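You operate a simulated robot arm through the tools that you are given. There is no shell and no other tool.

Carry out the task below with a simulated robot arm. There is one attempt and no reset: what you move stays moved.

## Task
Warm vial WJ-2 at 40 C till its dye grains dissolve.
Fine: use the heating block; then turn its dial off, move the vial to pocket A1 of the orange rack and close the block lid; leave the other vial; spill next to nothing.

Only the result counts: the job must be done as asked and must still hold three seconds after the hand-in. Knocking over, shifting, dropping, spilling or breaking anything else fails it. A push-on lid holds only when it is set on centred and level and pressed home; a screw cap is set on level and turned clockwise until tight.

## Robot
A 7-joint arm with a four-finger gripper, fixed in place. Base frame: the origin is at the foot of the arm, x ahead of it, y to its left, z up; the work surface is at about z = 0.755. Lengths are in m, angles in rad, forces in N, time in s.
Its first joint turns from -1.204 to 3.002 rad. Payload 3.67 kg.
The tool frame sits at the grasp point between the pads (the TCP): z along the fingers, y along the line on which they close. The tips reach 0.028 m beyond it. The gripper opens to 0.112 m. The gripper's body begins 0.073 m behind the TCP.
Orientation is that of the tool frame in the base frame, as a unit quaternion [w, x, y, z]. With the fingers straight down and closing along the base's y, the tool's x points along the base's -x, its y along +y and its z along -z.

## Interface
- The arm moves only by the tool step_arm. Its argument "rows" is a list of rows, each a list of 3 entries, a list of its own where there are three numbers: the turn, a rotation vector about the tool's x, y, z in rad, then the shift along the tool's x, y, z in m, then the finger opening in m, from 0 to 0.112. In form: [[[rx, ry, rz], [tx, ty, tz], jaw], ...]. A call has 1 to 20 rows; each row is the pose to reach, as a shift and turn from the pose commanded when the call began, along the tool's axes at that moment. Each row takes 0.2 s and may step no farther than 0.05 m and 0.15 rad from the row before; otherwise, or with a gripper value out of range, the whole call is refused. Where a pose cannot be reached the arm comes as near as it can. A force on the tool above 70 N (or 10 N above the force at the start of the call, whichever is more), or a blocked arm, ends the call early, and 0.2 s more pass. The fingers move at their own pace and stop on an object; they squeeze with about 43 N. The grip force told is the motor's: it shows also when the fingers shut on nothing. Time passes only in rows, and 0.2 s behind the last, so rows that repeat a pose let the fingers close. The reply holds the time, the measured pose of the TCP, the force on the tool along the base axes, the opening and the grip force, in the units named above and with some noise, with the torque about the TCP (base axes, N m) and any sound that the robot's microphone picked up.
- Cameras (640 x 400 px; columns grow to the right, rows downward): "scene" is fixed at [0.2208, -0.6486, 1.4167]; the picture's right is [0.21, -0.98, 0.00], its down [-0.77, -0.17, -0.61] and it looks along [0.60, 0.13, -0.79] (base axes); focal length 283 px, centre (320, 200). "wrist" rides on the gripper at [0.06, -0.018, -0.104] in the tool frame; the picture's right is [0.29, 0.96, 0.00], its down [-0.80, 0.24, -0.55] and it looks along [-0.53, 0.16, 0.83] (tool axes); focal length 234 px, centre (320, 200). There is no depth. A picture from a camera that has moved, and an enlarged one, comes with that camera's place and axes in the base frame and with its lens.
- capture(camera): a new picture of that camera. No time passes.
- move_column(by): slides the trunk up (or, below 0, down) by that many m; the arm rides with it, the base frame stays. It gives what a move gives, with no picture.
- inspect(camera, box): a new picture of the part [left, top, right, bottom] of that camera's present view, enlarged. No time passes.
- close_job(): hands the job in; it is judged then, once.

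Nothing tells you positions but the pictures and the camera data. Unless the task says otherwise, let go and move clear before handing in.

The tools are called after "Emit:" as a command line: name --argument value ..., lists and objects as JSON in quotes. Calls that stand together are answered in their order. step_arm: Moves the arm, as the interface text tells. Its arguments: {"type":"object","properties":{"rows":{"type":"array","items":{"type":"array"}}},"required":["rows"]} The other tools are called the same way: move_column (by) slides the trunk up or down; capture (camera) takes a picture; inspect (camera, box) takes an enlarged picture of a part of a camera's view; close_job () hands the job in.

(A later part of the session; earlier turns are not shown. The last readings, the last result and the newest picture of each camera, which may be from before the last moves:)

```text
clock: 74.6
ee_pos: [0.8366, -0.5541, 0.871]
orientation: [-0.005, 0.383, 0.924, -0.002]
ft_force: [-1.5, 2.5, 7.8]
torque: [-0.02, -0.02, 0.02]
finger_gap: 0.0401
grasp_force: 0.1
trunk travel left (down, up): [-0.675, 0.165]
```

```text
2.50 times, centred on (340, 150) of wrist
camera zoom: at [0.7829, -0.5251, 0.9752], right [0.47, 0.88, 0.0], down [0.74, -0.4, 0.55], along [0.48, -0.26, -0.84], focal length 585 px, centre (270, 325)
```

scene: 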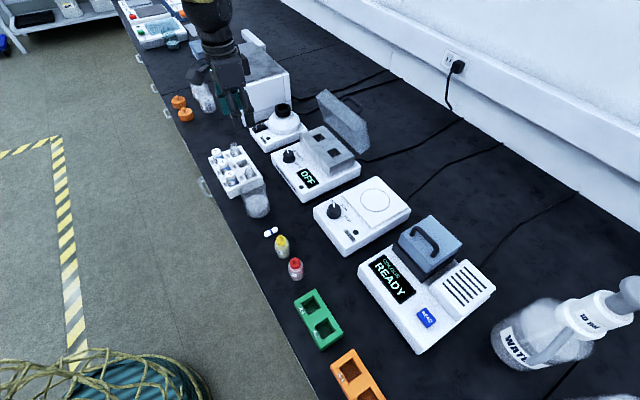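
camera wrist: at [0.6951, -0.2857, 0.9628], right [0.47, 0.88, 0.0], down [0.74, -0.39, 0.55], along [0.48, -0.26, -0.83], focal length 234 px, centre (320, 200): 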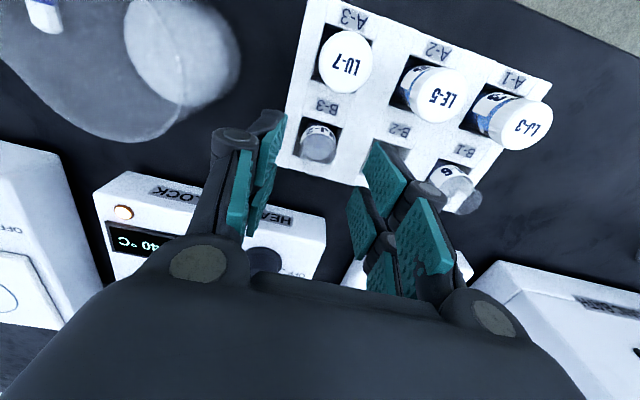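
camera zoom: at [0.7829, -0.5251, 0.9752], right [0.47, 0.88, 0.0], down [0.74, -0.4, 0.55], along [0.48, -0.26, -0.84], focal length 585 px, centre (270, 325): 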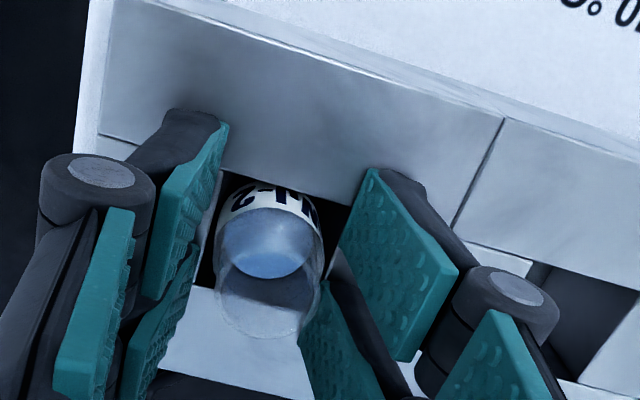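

The vial stands in the pocket. I'll rise straight up and look at it.

Emit:
step_arm --rows '[[[0, 0, 0], [0, 0, -0.01], 0.042], [[0, 0, 0], [0, 0, -0.03], 0.045], [[0, 0, 0], [0, 0, -0.06], 0.05], [[0, 0, 0], [0, 0, -0.1], 0.05], [[0, 0, 0], [0, 0, -0.14], 0.05]]'

Emit:
inspect --camera "wrist" --box '[260, 50, 400, 160]'

Emit:
inspect --camera "scene" --box '[300, 110, 370, 190]'

```text
clock: 75.8
ee_pos: [0.8389, -0.5551, 1.0139]
orientation: [-0.003, 0.383, 0.924, -0.002]
ft_force: [-1.0, 0.6, -1.0]
torque: [-0.03, -0.05, 0.0]
finger_gap: 0.0503
grasp_force: 0.1
trunk travel left (down, up): [-0.675, 0.165]
```

```text
3.64 times, centred on (330, 105) of wrist
camera zoom: at [0.7842, -0.5257, 1.1164], right [0.47, 0.88, 0.0], down [0.74, -0.39, 0.55], along [0.48, -0.26, -0.84], focal length 852 px, centre (284, 546)
```

zoom: 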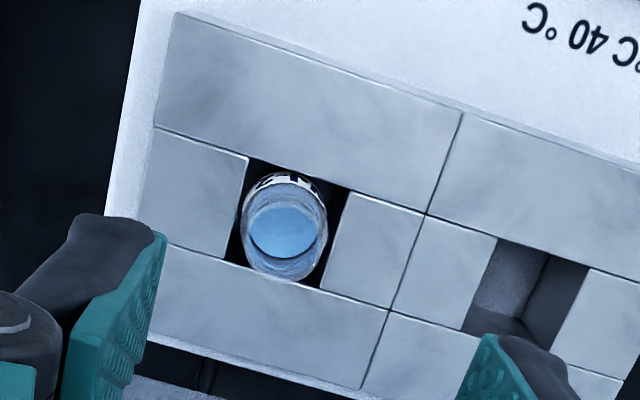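

```text
5.00 times, centred on (335, 150) of scene
camera zoom: at [0.2208, -0.6486, 1.4167], right [0.21, -0.98, 0.0], down [-0.77, -0.17, -0.61], along [0.6, 0.13, -0.79], focal length 1415 px, centre (245, 450)
```

zoom: 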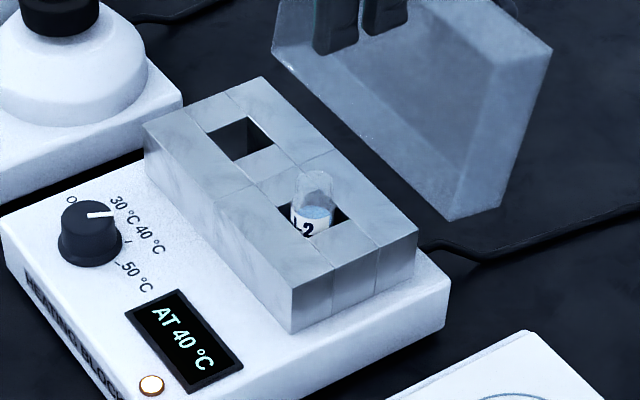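

The vial sits in the block and the liquid is turning blue. I'll hold still and watch the grains.

Emit:
step_arm --rows '[[[0, 0, 0], [0, 0, 0], 0.05], [[0, 0, 0], [0, 0, 0], 0.05], [[0, 0, 0], [0, 0, 0], 0.05], [[0, 0, 0], [0, 0, 0], 0.05], [[0, 0, 0], [0, 0, 0], 0.05], [[0, 0, 0], [0, 0, 0], 0.05], [[0, 0, 0], [0, 0, 0], 0.05], [[0, 0, 0], [0, 0, 0], 0.05], [[0, 0, 0], [0, 0, 0], 0.05], [[0, 0, 0], [0, 0, 0], 0.05], [[0, 0, 0], [0, 0, 0], 0.05], [[0, 0, 0], [0, 0, 0], 0.05], [[0, 0, 0], [0, 0, 0], 0.05], [[0, 0, 0], [0, 0, 0], 0.05], [[0, 0, 0], [0, 0, 0], 0.05], [[0, 0, 0], [0, 0, 0], 0.05], [[0, 0, 0], [0, 0, 0], 0.05], [[0, 0, 0], [0, 0, 0], 0.05], [[0, 0, 0], [0, 0, 0], 0.05], [[0, 0, 0], [0, 0, 0], 0.05]]'

Emit:
inspect --camera "wrist" --box '[290, 80, 350, 130]'

Emit:
inspect --camera "scene" --box '[320, 130, 350, 160]'

```text
clock: 80.0
ee_pos: [0.8395, -0.5556, 1.0111]
orientation: [-0.002, 0.383, 0.924, -0.002]
ft_force: [0.3, -0.3, -0.8]
torque: [-0.01, 0.02, -0.01]
finger_gap: 0.05
grasp_force: 0.1
trunk travel left (down, up): [-0.675, 0.165]
```

```text
8.00 times, centred on (320, 105) of wrist
camera zoom: at [0.7853, -0.5263, 1.1151], right [0.47, 0.88, 0.0], down [0.74, -0.39, 0.55], along [0.48, -0.26, -0.84], focal length 1873 px, centre (320, 960)
```

zoom: 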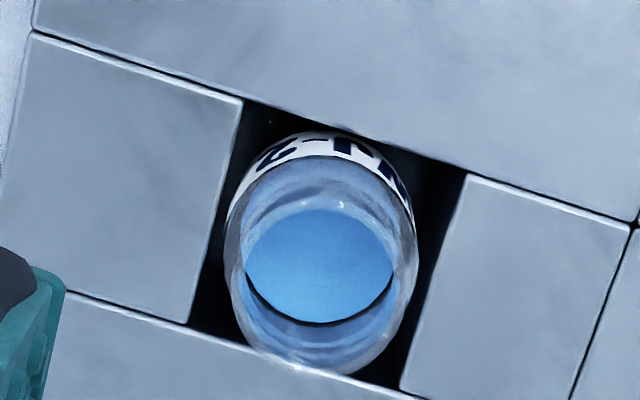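

```text
13.33 times, centred on (335, 145) of scene
camera zoom: at [0.2208, -0.6486, 1.4167], right [0.21, -0.98, 0.0], down [-0.77, -0.17, -0.61], along [0.6, 0.13, -0.79], focal length 3774 px, centre (120, 933)
```

zoom: 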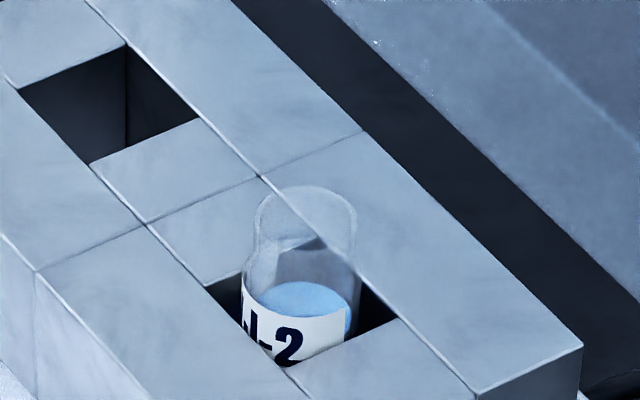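

The blue is deepening as the dye dissolves. I'll keep waiting and compare.

Emit:
step_arm --rows '[[[0, 0, 0], [0, 0, 0], 0.05], [[0, 0, 0], [0, 0, 0], 0.05], [[0, 0, 0], [0, 0, 0], 0.05], [[0, 0, 0], [0, 0, 0], 0.05], [[0, 0, 0], [0, 0, 0], 0.05], [[0, 0, 0], [0, 0, 0], 0.05], [[0, 0, 0], [0, 0, 0], 0.05], [[0, 0, 0], [0, 0, 0], 0.05], [[0, 0, 0], [0, 0, 0], 0.05], [[0, 0, 0], [0, 0, 0], 0.05], [[0, 0, 0], [0, 0, 0], 0.05], [[0, 0, 0], [0, 0, 0], 0.05], [[0, 0, 0], [0, 0, 0], 0.05], [[0, 0, 0], [0, 0, 0], 0.05], [[0, 0, 0], [0, 0, 0], 0.05], [[0, 0, 0], [0, 0, 0], 0.05], [[0, 0, 0], [0, 0, 0], 0.05], [[0, 0, 0], [0, 0, 0], 0.05], [[0, 0, 0], [0, 0, 0], 0.05], [[0, 0, 0], [0, 0, 0], 0.05]]'

Emit:
inspect --camera "wrist" --box '[290, 80, 350, 130]'

Emit:
inspect --camera "scene" --box '[280, 120, 360, 200]'

Emit:
step_arm --rows '[[[0, 0, 0], [0, 0, 0], 0.05], [[0, 0, 0], [0, 0, 0], 0.05], [[0, 0, 0], [0, 0, 0], 0.05], [[0, 0, 0], [0, 0, 0], 0.05], [[0, 0, 0], [0, 0, 0], 0.05], [[0, 0, 0], [0, 0, 0], 0.05], [[0, 0, 0], [0, 0, 0], 0.05], [[0, 0, 0], [0, 0, 0], 0.05], [[0, 0, 0], [0, 0, 0], 0.05], [[0, 0, 0], [0, 0, 0], 0.05], [[0, 0, 0], [0, 0, 0], 0.05], [[0, 0, 0], [0, 0, 0], 0.05], [[0, 0, 0], [0, 0, 0], 0.05], [[0, 0, 0], [0, 0, 0], 0.05], [[0, 0, 0], [0, 0, 0], 0.05], [[0, 0, 0], [0, 0, 0], 0.05], [[0, 0, 0], [0, 0, 0], 0.05], [[0, 0, 0], [0, 0, 0], 0.05], [[0, 0, 0], [0, 0, 0], 0.05], [[0, 0, 0], [0, 0, 0], 0.05]]'

Emit:
inspect --camera "wrist" --box '[290, 80, 350, 130]'

Emit:
inspect --camera "scene" --box '[320, 130, 350, 160]'

```text
clock: 84.2
ee_pos: [0.8394, -0.5553, 1.012]
orientation: [-0.003, 0.383, 0.924, -0.002]
ft_force: [-0.5, 0.0, 0.8]
torque: [-0.01, -0.02, 0.0]
finger_gap: 0.0498
grasp_force: 0.1
trunk travel left (down, up): [-0.675, 0.165]
```

```text
8.00 times, centred on (320, 105) of wrist
camera zoom: at [0.7853, -0.5263, 1.1151], right [0.47, 0.88, 0.0], down [0.74, -0.39, 0.55], along [0.48, -0.26, -0.84], focal length 1873 px, centre (320, 960)
```

zoom: 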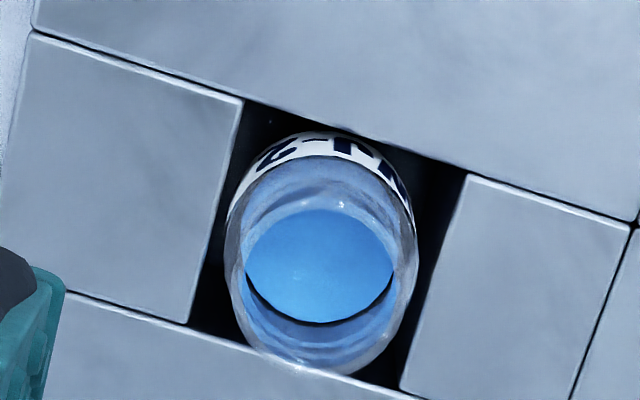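

```text
5.00 times, centred on (320, 160) of scene
camera zoom: at [0.2208, -0.6486, 1.4167], right [0.21, -0.98, 0.0], down [-0.77, -0.17, -0.61], along [0.6, 0.13, -0.79], focal length 1415 px, centre (320, 400)
```

zoom: 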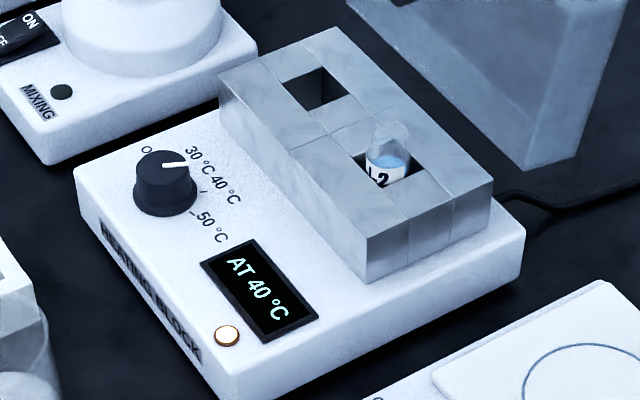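

```text
clock: 88.4
ee_pos: [0.8392, -0.5548, 1.011]
orientation: [-0.002, 0.384, 0.924, -0.001]
ft_force: [-0.6, -1.3, -0.8]
torque: [-0.02, -0.02, -0.01]
finger_gap: 0.0499
grasp_force: 0.0
trunk travel left (down, up): [-0.675, 0.165]
```

```text
8.00 times, centred on (320, 105) of wrist
camera zoom: at [0.7853, -0.5263, 1.1151], right [0.47, 0.88, 0.0], down [0.74, -0.39, 0.55], along [0.48, -0.26, -0.84], focal length 1873 px, centre (320, 960)
```

zoom: 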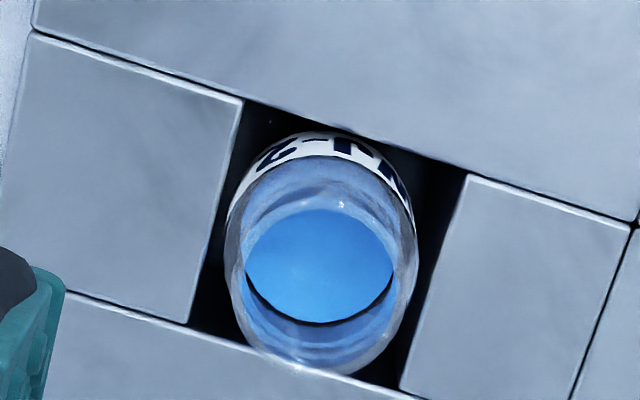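

```text
13.33 times, centred on (335, 145) of scene
camera zoom: at [0.2208, -0.6486, 1.4167], right [0.21, -0.98, 0.0], down [-0.77, -0.17, -0.61], along [0.6, 0.13, -0.79], focal length 3774 px, centre (120, 933)
```

zoom: 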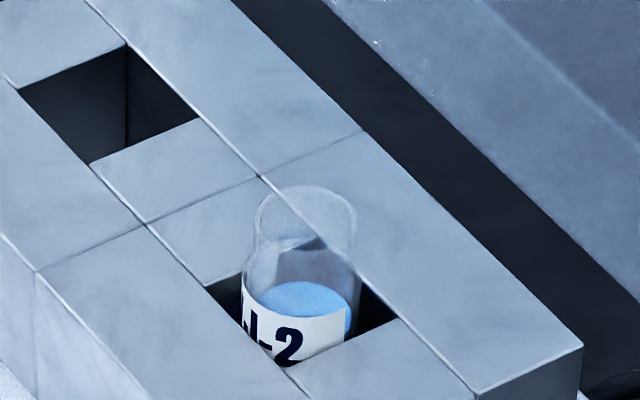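

The colour is still deepening slowly. I'll wait considerably longer.

Emit:
step_arm --rows '[[[0, 0, 0], [0, 0, 0], 0.05], [[0, 0, 0], [0, 0, 0], 0.05], [[0, 0, 0], [0, 0, 0], 0.05], [[0, 0, 0], [0, 0, 0], 0.05], [[0, 0, 0], [0, 0, 0], 0.05], [[0, 0, 0], [0, 0, 0], 0.05], [[0, 0, 0], [0, 0, 0], 0.05], [[0, 0, 0], [0, 0, 0], 0.05], [[0, 0, 0], [0, 0, 0], 0.05], [[0, 0, 0], [0, 0, 0], 0.05], [[0, 0, 0], [0, 0, 0], 0.05], [[0, 0, 0], [0, 0, 0], 0.05], [[0, 0, 0], [0, 0, 0], 0.05], [[0, 0, 0], [0, 0, 0], 0.05], [[0, 0, 0], [0, 0, 0], 0.05], [[0, 0, 0], [0, 0, 0], 0.05], [[0, 0, 0], [0, 0, 0], 0.05], [[0, 0, 0], [0, 0, 0], 0.05], [[0, 0, 0], [0, 0, 0], 0.05], [[0, 0, 0], [0, 0, 0], 0.05]]'

Emit:
step_arm --rows '[[[0, 0, 0], [0, 0, 0], 0.05], [[0, 0, 0], [0, 0, 0], 0.05], [[0, 0, 0], [0, 0, 0], 0.05], [[0, 0, 0], [0, 0, 0], 0.05], [[0, 0, 0], [0, 0, 0], 0.05], [[0, 0, 0], [0, 0, 0], 0.05], [[0, 0, 0], [0, 0, 0], 0.05], [[0, 0, 0], [0, 0, 0], 0.05], [[0, 0, 0], [0, 0, 0], 0.05], [[0, 0, 0], [0, 0, 0], 0.05], [[0, 0, 0], [0, 0, 0], 0.05], [[0, 0, 0], [0, 0, 0], 0.05], [[0, 0, 0], [0, 0, 0], 0.05], [[0, 0, 0], [0, 0, 0], 0.05], [[0, 0, 0], [0, 0, 0], 0.05], [[0, 0, 0], [0, 0, 0], 0.05], [[0, 0, 0], [0, 0, 0], 0.05], [[0, 0, 0], [0, 0, 0], 0.05], [[0, 0, 0], [0, 0, 0], 0.05], [[0, 0, 0], [0, 0, 0], 0.05]]'

Emit:
step_arm --rows '[[[0, 0, 0], [0, 0, 0], 0.05], [[0, 0, 0], [0, 0, 0], 0.05], [[0, 0, 0], [0, 0, 0], 0.05], [[0, 0, 0], [0, 0, 0], 0.05], [[0, 0, 0], [0, 0, 0], 0.05], [[0, 0, 0], [0, 0, 0], 0.05], [[0, 0, 0], [0, 0, 0], 0.05], [[0, 0, 0], [0, 0, 0], 0.05], [[0, 0, 0], [0, 0, 0], 0.05], [[0, 0, 0], [0, 0, 0], 0.05], [[0, 0, 0], [0, 0, 0], 0.05], [[0, 0, 0], [0, 0, 0], 0.05], [[0, 0, 0], [0, 0, 0], 0.05], [[0, 0, 0], [0, 0, 0], 0.05], [[0, 0, 0], [0, 0, 0], 0.05], [[0, 0, 0], [0, 0, 0], 0.05], [[0, 0, 0], [0, 0, 0], 0.05], [[0, 0, 0], [0, 0, 0], 0.05], [[0, 0, 0], [0, 0, 0], 0.05], [[0, 0, 0], [0, 0, 0], 0.05]]'

Emit:
inspect --camera "wrist" --box '[290, 80, 350, 130]'

Emit:
step_arm --rows '[[[0, 0, 0], [0, 0, 0], 0.05], [[0, 0, 0], [0, 0, 0], 0.05], [[0, 0, 0], [0, 0, 0], 0.05], [[0, 0, 0], [0, 0, 0], 0.05], [[0, 0, 0], [0, 0, 0], 0.05], [[0, 0, 0], [0, 0, 0], 0.05], [[0, 0, 0], [0, 0, 0], 0.05], [[0, 0, 0], [0, 0, 0], 0.05], [[0, 0, 0], [0, 0, 0], 0.05], [[0, 0, 0], [0, 0, 0], 0.05], [[0, 0, 0], [0, 0, 0], 0.05], [[0, 0, 0], [0, 0, 0], 0.05], [[0, 0, 0], [0, 0, 0], 0.05], [[0, 0, 0], [0, 0, 0], 0.05], [[0, 0, 0], [0, 0, 0], 0.05], [[0, 0, 0], [0, 0, 0], 0.05], [[0, 0, 0], [0, 0, 0], 0.05], [[0, 0, 0], [0, 0, 0], 0.05], [[0, 0, 0], [0, 0, 0], 0.05], [[0, 0, 0], [0, 0, 0], 0.05]]'

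Emit:
step_arm --rows '[[[0, 0, 0], [0, 0, 0], 0.05], [[0, 0, 0], [0, 0, 0], 0.05], [[0, 0, 0], [0, 0, 0], 0.05], [[0, 0, 0], [0, 0, 0], 0.05], [[0, 0, 0], [0, 0, 0], 0.05], [[0, 0, 0], [0, 0, 0], 0.05], [[0, 0, 0], [0, 0, 0], 0.05], [[0, 0, 0], [0, 0, 0], 0.05], [[0, 0, 0], [0, 0, 0], 0.05], [[0, 0, 0], [0, 0, 0], 0.05], [[0, 0, 0], [0, 0, 0], 0.05], [[0, 0, 0], [0, 0, 0], 0.05], [[0, 0, 0], [0, 0, 0], 0.05], [[0, 0, 0], [0, 0, 0], 0.05], [[0, 0, 0], [0, 0, 0], 0.05], [[0, 0, 0], [0, 0, 0], 0.05], [[0, 0, 0], [0, 0, 0], 0.05], [[0, 0, 0], [0, 0, 0], 0.05], [[0, 0, 0], [0, 0, 0], 0.05], [[0, 0, 0], [0, 0, 0], 0.05]]'

Emit:
step_arm --rows '[[[0, 0, 0], [0, 0, 0], 0.05], [[0, 0, 0], [0, 0, 0], 0.05], [[0, 0, 0], [0, 0, 0], 0.05], [[0, 0, 0], [0, 0, 0], 0.05], [[0, 0, 0], [0, 0, 0], 0.05], [[0, 0, 0], [0, 0, 0], 0.05], [[0, 0, 0], [0, 0, 0], 0.05], [[0, 0, 0], [0, 0, 0], 0.05], [[0, 0, 0], [0, 0, 0], 0.05], [[0, 0, 0], [0, 0, 0], 0.05], [[0, 0, 0], [0, 0, 0], 0.05], [[0, 0, 0], [0, 0, 0], 0.05], [[0, 0, 0], [0, 0, 0], 0.05], [[0, 0, 0], [0, 0, 0], 0.05], [[0, 0, 0], [0, 0, 0], 0.05], [[0, 0, 0], [0, 0, 0], 0.05], [[0, 0, 0], [0, 0, 0], 0.05], [[0, 0, 0], [0, 0, 0], 0.05], [[0, 0, 0], [0, 0, 0], 0.05], [[0, 0, 0], [0, 0, 0], 0.05]]'

Emit:
inspect --camera "wrist" --box '[290, 80, 350, 130]'

Emit:
inspect --camera "scene" --box '[280, 120, 360, 200]'

```text
clock: 92.6
ee_pos: [0.8399, -0.5567, 1.0115]
orientation: [-0.003, 0.384, 0.923, -0.002]
ft_force: [-0.6, 0.1, 0.2]
torque: [0.03, -0.01, -0.03]
finger_gap: 0.05
grasp_force: 0.0
trunk travel left (down, up): [-0.675, 0.165]
```

```text
clock: 96.8
ee_pos: [0.8395, -0.5557, 1.0117]
orientation: [-0.003, 0.384, 0.923, -0.002]
ft_force: [0.1, -0.3, 0.2]
torque: [0.0, 0.01, 0.02]
finger_gap: 0.0498
grasp_force: 0.0
trunk travel left (down, up): [-0.675, 0.165]
```

```text
clock: 101.0
ee_pos: [0.8391, -0.5558, 1.0109]
orientation: [-0.003, 0.383, 0.924, -0.001]
ft_force: [0.2, 1.2, 0.2]
torque: [-0.01, 0.03, 0.01]
finger_gap: 0.05
grasp_force: 0.0
trunk travel left (down, up): [-0.675, 0.165]
```

```text
8.00 times, centred on (320, 105) of wrist
camera zoom: at [0.7853, -0.5263, 1.1151], right [0.47, 0.88, 0.0], down [0.74, -0.39, 0.55], along [0.48, -0.26, -0.84], focal length 1873 px, centre (320, 960)
```

zoom: 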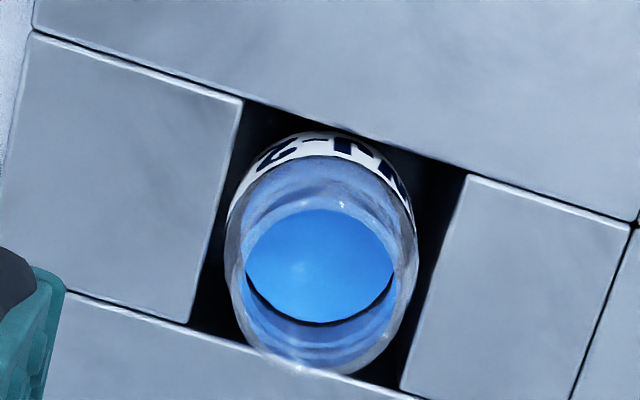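

```text
clock: 105.2
ee_pos: [0.8397, -0.5562, 1.0102]
orientation: [-0.002, 0.384, 0.924, -0.001]
ft_force: [0.7, -0.4, 0.0]
torque: [-0.03, -0.03, 0.0]
finger_gap: 0.0501
grasp_force: 0.2
trunk travel left (down, up): [-0.675, 0.165]
```

```text
clock: 109.4
ee_pos: [0.8395, -0.555, 1.0116]
orientation: [-0.003, 0.384, 0.923, -0.002]
ft_force: [-0.3, 0.1, -0.5]
torque: [0.01, -0.03, 0.0]
finger_gap: 0.0501
grasp_force: 0.1
trunk travel left (down, up): [-0.675, 0.165]
```

```text
clock: 113.6
ee_pos: [0.8393, -0.556, 1.011]
orientation: [-0.003, 0.383, 0.924, -0.003]
ft_force: [-1.5, -0.5, 0.3]
torque: [-0.01, -0.03, 0.0]
finger_gap: 0.0501
grasp_force: 0.0
trunk travel left (down, up): [-0.675, 0.165]
```

```text
8.00 times, centred on (320, 105) of wrist
camera zoom: at [0.7853, -0.5263, 1.1151], right [0.47, 0.88, 0.0], down [0.74, -0.39, 0.55], along [0.48, -0.26, -0.84], focal length 1873 px, centre (320, 960)
```

zoom: 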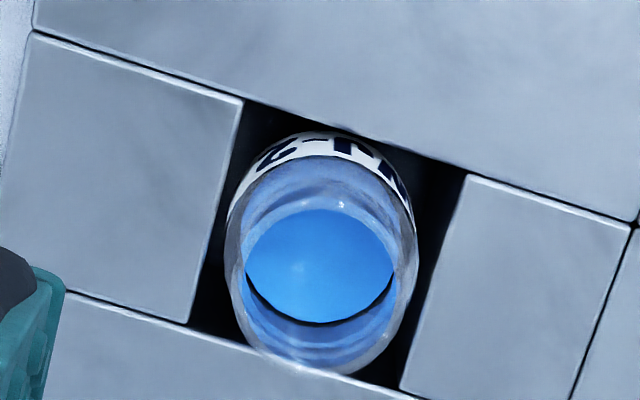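

```text
5.00 times, centred on (320, 160) of scene
camera zoom: at [0.2208, -0.6486, 1.4167], right [0.21, -0.98, 0.0], down [-0.77, -0.17, -0.61], along [0.6, 0.13, -0.79], focal length 1415 px, centre (320, 400)
```

zoom: 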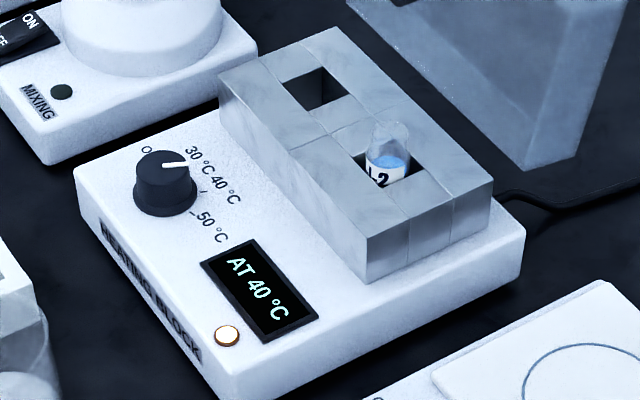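

The colour no longer changes between 101 s and 114 s, so the dye appears fully dissolved. I'll give it a few more seconds as margin, then turn to the dial.

Emit:
step_arm --rows '[[[0, 0, 0], [0, 0, 0], 0.05], [[0, 0, 0], [0, 0, 0], 0.05], [[0, 0, 0], [0, 0, 0], 0.05], [[0, 0, 0], [0, 0, 0], 0.05], [[0, 0, 0], [0, 0, 0], 0.05], [[0, 0, 0], [0, 0, 0], 0.05], [[0, 0, 0], [0, 0, 0], 0.05], [[0, 0, 0], [0, 0, 0], 0.05], [[0, 0, 0], [0, 0, 0], 0.05], [[0, 0, 0], [0, 0, 0], 0.05], [[0, 0, 0], [0, 0, 0], 0.05], [[0, 0, 0], [0, 0, 0], 0.05], [[0, 0, 0], [0, 0, 0], 0.05], [[0, 0, 0], [0, 0, 0], 0.05], [[0, 0, 0], [0, 0, 0], 0.05], [[0, 0, 0], [0, 0, 0], 0.05], [[0, 0, 0], [0, 0, 0], 0.05], [[0, 0, 0], [0, 0, 0], 0.05], [[0, 0, 0], [0, 0, 0], 0.05], [[0, 0, 0], [0, 0, 0], 0.05]]'

Emit:
step_arm --rows '[[[0, 0, 0], [0, 0, 0], 0.05], [[0, 0, 0], [0, 0, 0], 0.05], [[0, 0, 0], [0, 0, 0], 0.05], [[0, 0, 0], [0, 0, 0], 0.05], [[0, 0, 0], [0, 0, 0], 0.05], [[0, 0, 0], [0, 0, 0], 0.05], [[0, 0, 0], [0, 0, 0], 0.05], [[0, 0, 0], [0, 0, 0], 0.05], [[0, 0, 0], [0, 0, 0], 0.05], [[0, 0, 0], [0, 0, 0], 0.05], [[0, 0, 0], [0, 0, 0], 0.05], [[0, 0, 0], [0, 0, 0], 0.05], [[0, 0, 0], [0, 0, 0], 0.05], [[0, 0, 0], [0, 0, 0], 0.05], [[0, 0, 0], [0, 0, 0], 0.05], [[0, 0, 0], [0, 0, 0], 0.05], [[0, 0, 0], [0, 0, 0], 0.05], [[0, 0, 0], [0, 0, 0], 0.05], [[0, 0, 0], [0, 0, 0], 0.05], [[0, 0, 0], [0, 0, 0], 0.05]]'

Emit:
inspect --camera "wrist" --box '[290, 80, 350, 130]'

```text
clock: 117.8
ee_pos: [0.8393, -0.5567, 1.0122]
orientation: [-0.002, 0.383, 0.924, -0.001]
ft_force: [0.5, 0.7, 0.1]
torque: [-0.01, 0.01, 0.01]
finger_gap: 0.0501
grasp_force: 0.1
trunk travel left (down, up): [-0.675, 0.165]
```

```text
clock: 122.0
ee_pos: [0.8397, -0.5555, 1.0126]
orientation: [-0.003, 0.384, 0.923, -0.001]
ft_force: [1.0, -0.6, 0.3]
torque: [0.02, 0.04, -0.01]
finger_gap: 0.0502
grasp_force: 0.0
trunk travel left (down, up): [-0.675, 0.165]
```

```text
8.00 times, centred on (320, 105) of wrist
camera zoom: at [0.7853, -0.5262, 1.1151], right [0.47, 0.88, 0.0], down [0.74, -0.39, 0.55], along [0.48, -0.26, -0.84], focal length 1873 px, centre (320, 960)
```

zoom: 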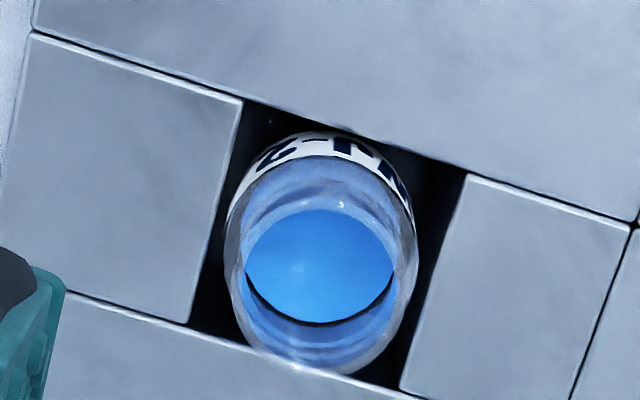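

The colour is stable, so the grains are dissolved. Now I'll go above the dial with the hand turned to the earlier end position.

Emit:
step_arm --rows '[[[0, 0, 0.137], [0.0159, 0.012, 0], 0.055], [[0, 0, 0.274], [0.0318, 0.0241, 0], 0.06], [[0, 0, 0.411], [0.0477, 0.0362, 0], 0.06], [[0, 0, 0.549], [0.0635, 0.0482, 0], 0.06], [[0, 0, 0.686], [0.0794, 0.0603, 0.01], 0.06], [[0, 0, 0.823], [0.0953, 0.0724, 0.03], 0.06], [[0, 0, 0.96], [0.1112, 0.0844, 0.06], 0.06], [[0, 0, 0.96], [0.1112, 0.0844, 0.09], 0.06], [[0, 0, 0.96], [0.1112, 0.0844, 0.09], 0.06]]'

Emit:
inspect --camera "wrist" --box '[240, 50, 420, 210]'

```text
clock: 124.0
ee_pos: [0.8188, -0.4173, 0.9225]
orientation: [0.0, 0.766, 0.642, -0.003]
ft_force: [-0.1, 0.2, -0.2]
torque: [-0.01, -0.02, 0.02]
finger_gap: 0.0599
grasp_force: 0.2
trunk travel left (down, up): [-0.675, 0.165]
```

```text
2.50 times, centred on (330, 130) of wrist
camera zoom: at [0.8131, -0.3546, 1.0256], right [0.99, 0.12, -0.01], down [0.1, -0.83, 0.56], along [0.06, -0.55, -0.83], focal length 585 px, centre (295, 375)
```

zoom: 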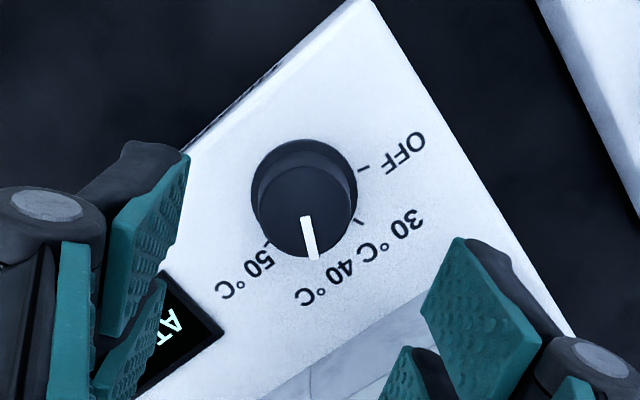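

The pointer still sits at 40. I'll re-centre by a few millimetres, descend, grip and turn back.

Emit:
step_arm --rows '[[[0, 0, 0], [-0.0023, 0.0044, 0.03], 0.06], [[0, 0, 0], [-0.0023, 0.0044, 0.06], 0.06], [[0, 0, 0], [-0.0023, 0.0044, 0.08], 0.06], [[0, 0, 0], [-0.0023, 0.0044, 0.0865], 0.06], [[0, 0, 0], [-0.0023, 0.0044, 0.0865], 0.045], [[0, 0, 0], [-0.0023, 0.0044, 0.0865], 0.03], [[0, 0, 0], [-0.0023, 0.0044, 0.0865], 0.02], [[0, 0, 0], [-0.0023, 0.0044, 0.0865], 0.02], [[0, 0, 0], [-0.0023, 0.0044, 0.0865], 0.02]]'

Emit:
inspect --camera "wrist" --box '[190, 40, 430, 260]'

```text
clock: 126.0
ee_pos: [0.823, -0.4198, 0.834]
orientation: [-0.002, 0.766, 0.643, -0.003]
ft_force: [-10.8, 5.0, -1.0]
torque: [0.32, 0.31, 0.02]
finger_gap: 0.032
grasp_force: 44.8
trunk travel left (down, up): [-0.675, 0.165]
```

```text
1.82 times, centred on (310, 150) of wrist
camera zoom: at [0.8164, -0.3578, 0.9379], right [0.99, 0.12, -0.01], down [0.1, -0.83, 0.55], along [0.06, -0.55, -0.83], focal length 426 px, centre (338, 291)
```

zoom: 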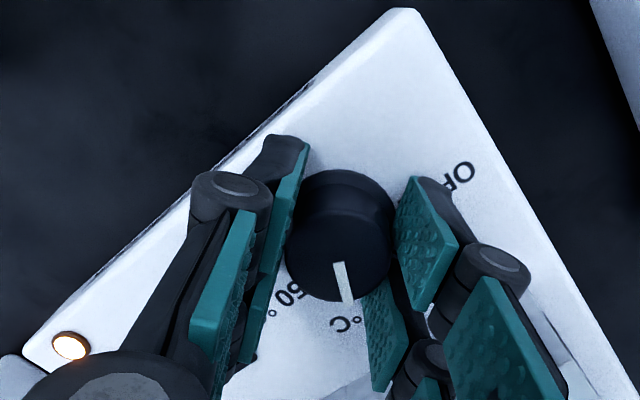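

The knob is gripped. I'll turn it anticlockwise about 100° back to OFF.

Emit:
step_arm --rows '[[[0, 0, 0], [0, -0.002, 0], 0.02], [[0, 0, -0.145], [0, -0.002, 0], 0.02], [[0, 0, -0.29], [0, -0.002, 0], 0.02], [[0, 0, -0.435], [0, -0.002, 0], 0.02], [[0, 0, -0.58], [0, -0.002, 0], 0.02], [[0, 0, -0.725], [0, -0.002, 0], 0.02], [[0, 0, -0.87], [0, -0.002, 0], 0.02]]'

Emit:
step_arm --rows '[[[0, 0, -0.145], [0, 0, 0], 0.02], [[0, 0, -0.29], [0, 0, 0], 0.02], [[0, 0, -0.435], [0, 0, 0], 0.02], [[0, 0, -0.58], [0, 0, 0], 0.02], [[0, 0, -0.725], [0, 0, 0], 0.02], [[0, 0, -0.875], [0, 0, 0], 0.02], [[0, 0, -0.9], [0, 0, 0], 0.02]]'

Emit:
inspect --camera "scene" --box '[250, 110, 340, 200]'

Emit:
inspect --camera "wrist" --box '[190, 40, 430, 260]'

```text
clock: 127.6
ee_pos: [0.8226, -0.4199, 0.8342]
orientation: [-0.003, 0.423, 0.906, -0.001]
ft_force: [11.1, 1.8, -2.7]
torque: [0.55, -0.75, 0.03]
finger_gap: 0.0321
grasp_force: 44.9
trunk travel left (down, up): [-0.675, 0.165]
```

```text
clock: 129.2
ee_pos: [0.8227, -0.419, 0.8345]
orientation: [-0.004, -0.012, 1.0, 0.0]
ft_force: [21.1, 3.2, 1.7]
torque: [-0.09, -0.7, -0.63]
finger_gap: 0.032
grasp_force: 44.3
trunk travel left (down, up): [-0.675, 0.165]
```

```text
4.44 times, centred on (295, 155) of scene
camera zoom: at [0.2208, -0.6486, 1.4167], right [0.21, -0.98, 0.0], down [-0.77, -0.17, -0.61], along [0.6, 0.13, -0.79], focal length 1258 px, centre (431, 400)
```

zoom: 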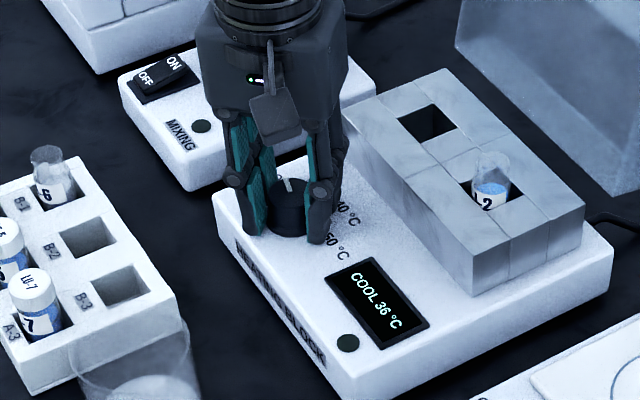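

```text
1.82 times, centred on (310, 150) of wrist
camera zoom: at [0.7643, -0.4391, 0.9384], right [-0.31, 0.95, 0.0], down [0.8, 0.26, 0.55], along [0.52, 0.17, -0.84], focal length 426 px, centre (338, 291)
```

zoom: 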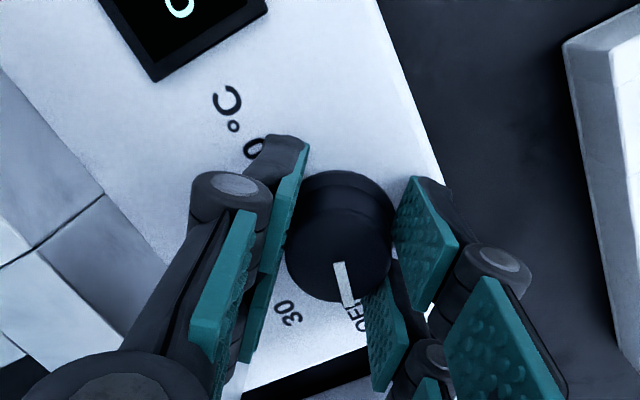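

The display shows COOL 36 °C and the heater lamp is off. I'll release, rise and return above the vial.

Emit:
step_arm --rows '[[[0, 0, 0.02], [0, 0, 0], 0.03], [[0, 0, 0.02], [0, 0, 0], 0.06], [[0, 0, 0.02], [0, 0, -0.01], 0.06], [[0, 0, 0.02], [0, 0, -0.05], 0.06], [[0, 0, 0.02], [0, 0, -0.1], 0.06], [[0, 0, 0.02], [0, 0, -0.14], 0.06], [[0, 0, 0.02], [0, 0, -0.178], 0.05], [[0, 0, 0.15], [-0.002, -0.022, -0.178], 0.05], [[0, 0, 0.28], [-0.004, -0.045, -0.178], 0.05], [[0, 0, 0.41], [-0.006, -0.068, -0.178], 0.05], [[0, 0, 0.54], [-0.009, -0.091, -0.178], 0.05], [[0, 0, 0.67], [-0.011, -0.114, -0.178], 0.05], [[0, 0, 0.81], [-0.0132, -0.1366, -0.178], 0.05], [[0, 0, 0.81], [-0.0132, -0.1366, -0.178], 0.05]]'

Emit:
inspect --camera "wrist" --box '[260, 50, 400, 160]'

Emit:
inspect --camera "scene" --box '[270, 110, 370, 200]'

```text
clock: 132.2
ee_pos: [0.8385, -0.5561, 1.0146]
orientation: [-0.002, 0.384, 0.923, -0.003]
ft_force: [-0.1, -0.3, -0.2]
torque: [0.0, 0.03, 0.02]
finger_gap: 0.0499
grasp_force: 0.0
trunk travel left (down, up): [-0.675, 0.165]
```

```text
3.64 times, centred on (330, 105) of wrist
camera zoom: at [0.7848, -0.5265, 1.1168], right [0.48, 0.88, 0.0], down [0.74, -0.4, 0.55], along [0.48, -0.26, -0.84], focal length 852 px, centre (284, 546)
```

zoom: 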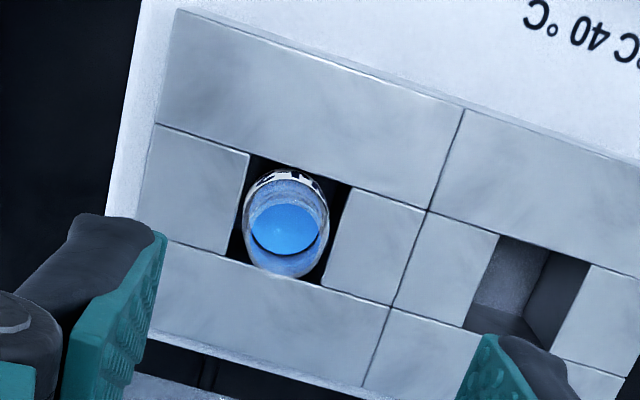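

```text
4.44 times, centred on (320, 155) of scene
camera zoom: at [0.2208, -0.6486, 1.4167], right [0.21, -0.98, 0.0], down [-0.77, -0.17, -0.61], along [0.6, 0.13, -0.79], focal length 1258 px, centre (320, 400)
```

zoom: 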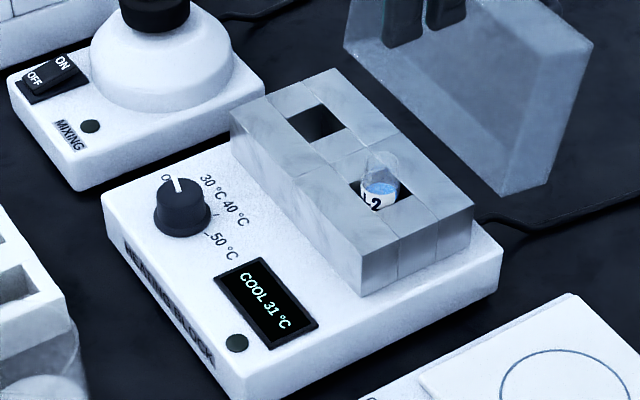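

The dial pointer is at OFF. I'll descend and take hold of the vial again.

Emit:
step_arm --rows '[[[0, 0, 0], [0, 0, 0.04], 0.05], [[0, 0, 0], [0, 0, 0.08], 0.045], [[0, 0, 0], [0, 0, 0.11], 0.042], [[0, 0, 0], [0, 0, 0.13], 0.042], [[0, 0, 0], [0, 0, 0.139], 0.042], [[0, 0, 0], [0, 0, 0.139], 0.035], [[0, 0, 0], [0, 0, 0.139], 0.026], [[0, 0, 0], [0, 0, 0.139], 0.02], [[0, 0, 0], [0, 0, 0.139], 0.02], [[0, 0, 0], [0, 0, 0.139], 0.02]]'

Emit:
inspect --camera "wrist" --box '[240, 70, 440, 230]'

```text
clock: 134.4
ee_pos: [0.8385, -0.5551, 0.8739]
orientation: [-0.004, 0.383, 0.924, -0.001]
ft_force: [-0.5, 0.5, -0.3]
torque: [0.01, 0.0, 0.03]
finger_gap: 0.023
grasp_force: 43.3
trunk travel left (down, up): [-0.675, 0.165]
```

```text
2.50 times, centred on (340, 150) of wrist
camera zoom: at [0.784, -0.5269, 0.9777], right [0.47, 0.88, 0.0], down [0.74, -0.39, 0.55], along [0.48, -0.26, -0.84], focal length 585 px, centre (270, 325)
```

zoom: 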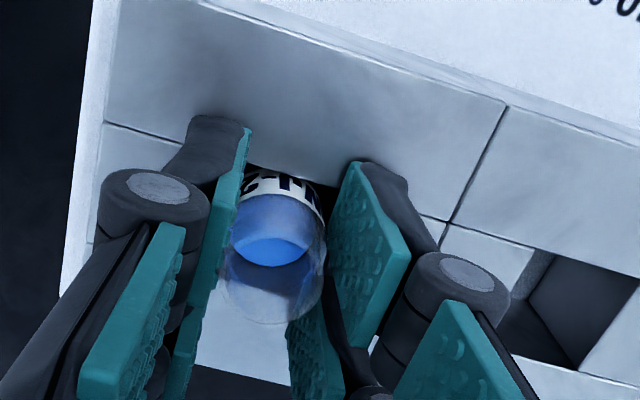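

The vial is gripped (gap 23 mm). I'll lift it slowly straight up.

Emit:
step_arm --rows '[[[0, 0, 0], [0, 0, -0.004], 0.02], [[0, 0, 0], [0, 0, -0.012], 0.02], [[0, 0, 0], [0, 0, -0.024], 0.02], [[0, 0, 0], [0, 0, -0.038], 0.02], [[0, 0, 0], [0, 0, -0.054], 0.02], [[0, 0, 0], [0, 0, -0.07], 0.02], [[0, 0, 0], [0, 0, -0.086], 0.02], [[0, 0, 0], [0, 0, -0.098], 0.02], [[0, 0, 0], [0, 0, -0.106], 0.02], [[0, 0, 0], [0, 0, -0.11], 0.02]]'

Emit:
inspect --camera "wrist" --box '[240, 70, 440, 230]'

Emit:
inspect --camera "scene" --box '[310, 80, 370, 150]'

```text
clock: 136.6
ee_pos: [0.8374, -0.5574, 0.9846]
orientation: [-0.002, 0.383, 0.924, -0.003]
ft_force: [0.8, -0.6, -0.7]
torque: [-0.02, 0.01, 0.03]
finger_gap: 0.0228
grasp_force: 42.8
trunk travel left (down, up): [-0.675, 0.165]
```

```text
2.50 times, centred on (340, 150) of wrist
camera zoom: at [0.7845, -0.5267, 1.0879], right [0.47, 0.88, 0.0], down [0.74, -0.39, 0.55], along [0.48, -0.26, -0.84], focal length 585 px, centre (270, 325)
```

zoom: 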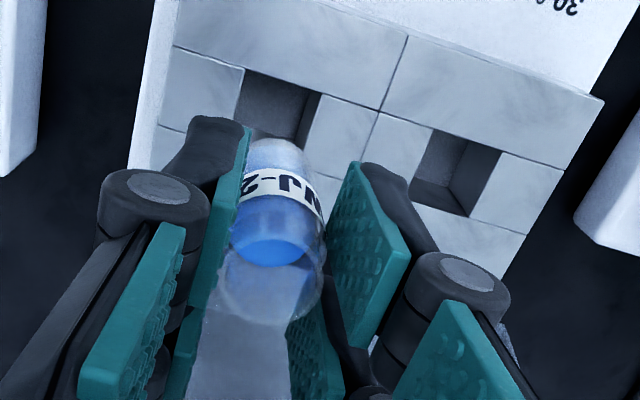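

```text
5.71 times, centred on (340, 115) of scene
camera zoom: at [0.2208, -0.6486, 1.4167], right [0.21, -0.98, 0.0], down [-0.77, -0.17, -0.61], along [0.6, 0.13, -0.79], focal length 1617 px, centre (206, 686)
```

zoom: 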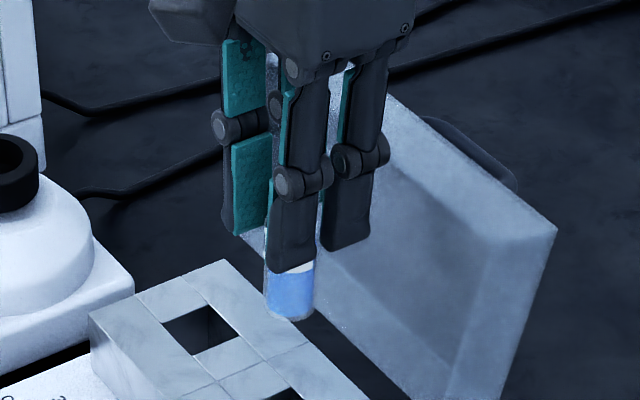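

Emit:
inspect --camera "scene" --box '[330, 105, 350, 125]'

Emit:
inspect --camera "wrist" --box '[305, 105, 355, 155]'

Emit:
inspect --camera "scene" --box '[290, 280, 450, 400]'

```text
16.00 times, centred on (340, 115) of scene
camera zoom: at [0.2208, -0.6486, 1.4167], right [0.21, -0.98, 0.0], down [-0.77, -0.17, -0.61], along [0.6, 0.13, -0.79], focal length 4529 px, centre (0, 1560)
```

zoom: 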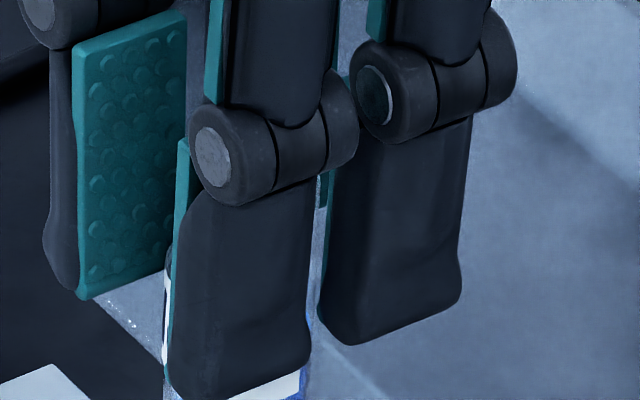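

```text
8.00 times, centred on (330, 130) of wrist
camera zoom: at [0.7845, -0.5267, 1.0879], right [0.47, 0.88, 0.0], down [0.74, -0.39, 0.55], along [0.48, -0.26, -0.84], focal length 1873 px, centre (240, 760)
```

zoom: 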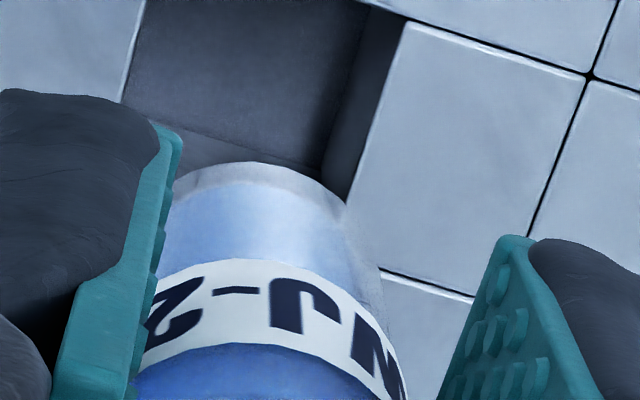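

```text
3.33 times, centred on (370, 340) of scene
camera zoom: at [0.2208, -0.6486, 1.4167], right [0.21, -0.98, 0.0], down [-0.77, -0.17, -0.61], along [0.6, 0.13, -0.79], focal length 944 px, centre (153, -267)
```

zoom: 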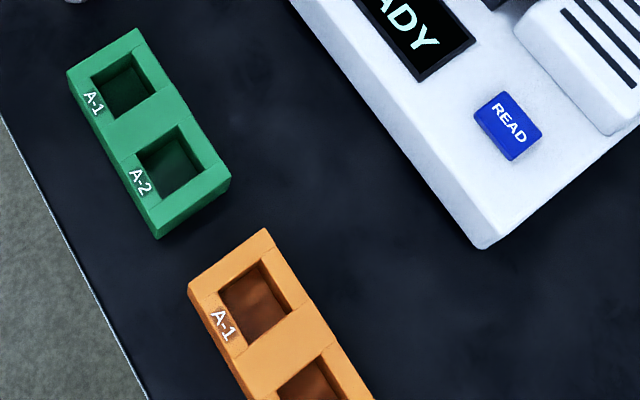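

The liquid is clear blue with no grains at the bottom. I'll carry the vial smoothly to the orange rack, A1 at about (0.305, -0.695), first coming back over the open bench.

Emit:
step_arm --rows '[[[0, 0, 0], [0, 0, -0.006], 0.02], [[0, 0, 0], [0, 0, -0.018], 0.02], [[0, 0, 0], [0, 0, -0.032], 0.02], [[0, 0, 0], [0.004, 0, -0.044], 0.02], [[0, 0, 0], [0.014, 0, -0.05], 0.02], [[0, 0, 0], [0.032, 0, -0.05], 0.02], [[0, 0, 0], [0.054, 0, -0.05], 0.02], [[0, 0, 0], [0.078, 0, -0.05], 0.02], [[0, 0, 0], [0.104, 0, -0.05], 0.02], [[0, 0, 0], [0.13, 0, -0.05], 0.02], [[0, 0, 0], [0.156, 0, -0.05], 0.02], [[0, 0, 0], [0.182, 0, -0.05], 0.02], [[0, 0, 0], [0.204, 0, -0.05], 0.02], [[0, 0, 0], [0.222, 0, -0.05], 0.02], [[0, 0, 0], [0.234, 0, -0.05], 0.02], [[0, 0, 0], [0.24, 0, -0.05], 0.02]]'

Emit:
step_arm --rows '[[[0, 0, 0], [0, -0.004, 0], 0.02], [[0, 0, 0], [0, -0.014, 0], 0.02], [[0, 0, 0], [0.002, -0.03, 0], 0.02], [[0, 0, 0], [0.004, -0.052, 0], 0.02], [[0, 0, 0], [0.006, -0.08, 0], 0.02], [[0, 0, 0], [0.009, -0.11, 0], 0.02], [[0, 0, 0], [0.012, -0.14, 0], 0.02], [[0, 0, 0], [0.015, -0.17, 0], 0.02], [[0, 0, 0], [0.018, -0.2, 0], 0.02], [[0, 0, 0], [0.02, -0.23, 0], 0.02], [[0, 0, 0], [0.022, -0.26, 0], 0.02], [[0, 0, 0], [0.025, -0.29, 0], 0.02], [[0, 0, 0], [0.028, -0.32, 0], 0.02], [[0, 0, 0], [0.03, -0.35, 0], 0.02], [[0, 0, 0], [0.033, -0.38, 0], 0.02], [[0, 0, 0], [0.036, -0.41, 0], 0.02], [[0, 0, 0], [0.038, -0.435, 0], 0.02], [[0, 0, 0], [0.039, -0.455, 0], 0.02], [[0, 0, 0], [0.0397, -0.468, 0], 0.02], [[0, 0, 0], [0.0397, -0.4736, 0], 0.02]]'

Emit:
capture --camera "wrist"

Emit:
capture --camera "scene"

```text
clock: 140.0
ee_pos: [0.6694, -0.3864, 1.0355]
orientation: [-0.003, 0.384, 0.923, -0.002]
ft_force: [0.2, -0.1, -0.3]
torque: [0.02, 0.03, 0.01]
finger_gap: 0.0228
grasp_force: 43.0
trunk travel left (down, up): [-0.675, 0.165]
```

```text
clock: 144.2
ee_pos: [0.305, -0.6941, 1.038]
orientation: [-0.003, 0.384, 0.923, -0.002]
ft_force: [-0.2, 0.0, 0.0]
torque: [0.0, 0.0, -0.02]
finger_gap: 0.0225
grasp_force: 43.1
trunk travel left (down, up): [-0.675, 0.165]
```

```text
taken
camera wrist: at [0.2518, -0.6636, 1.1415], right [0.47, 0.88, 0.0], down [0.74, -0.39, 0.55], along [0.48, -0.26, -0.84], focal length 234 px, centre (320, 200)
```

wrist: 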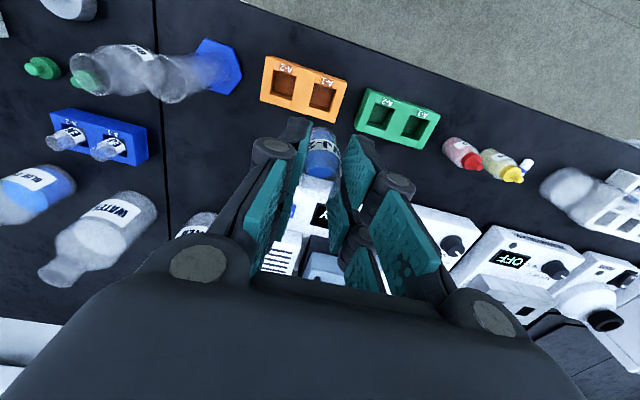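

```text
taken
```

scene: 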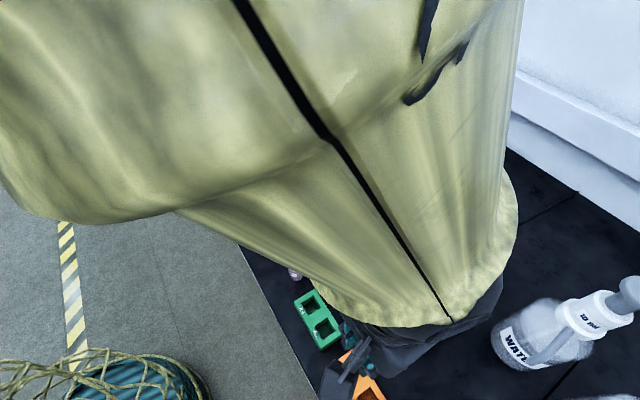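

The vial is above the orange rack area, with A-1 the right-hand pocket in the wrist view. I'll zoom in to align.

Emit:
inspect --camera "wrist" --box '[250, 40, 390, 200]'

Emit:
inspect --camera "wrist" --box '[280, 60, 370, 120]'

```text
2.50 times, centred on (320, 120) of wrist
camera zoom: at [0.2518, -0.6636, 1.1415], right [0.47, 0.88, 0.0], down [0.74, -0.39, 0.55], along [0.48, -0.26, -0.84], focal length 585 px, centre (320, 400)
```

zoom: 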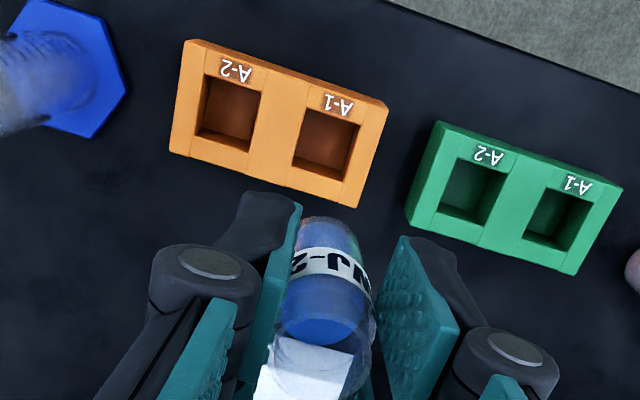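

```text
6.67 times, centred on (325, 90) of wrist
camera zoom: at [0.2518, -0.6636, 1.1415], right [0.47, 0.88, 0.0], down [0.74, -0.39, 0.55], along [0.48, -0.26, -0.84], focal length 1561 px, centre (287, 933)
```

zoom: 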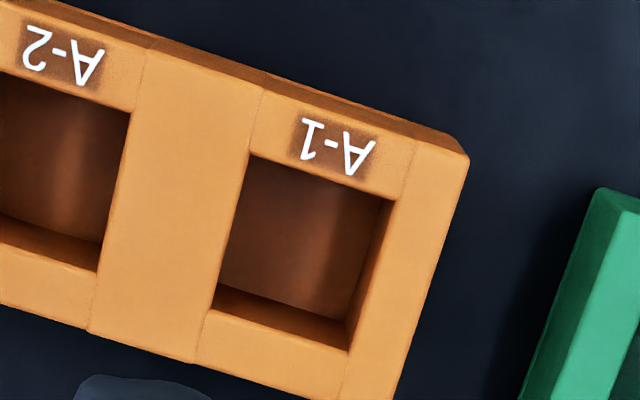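

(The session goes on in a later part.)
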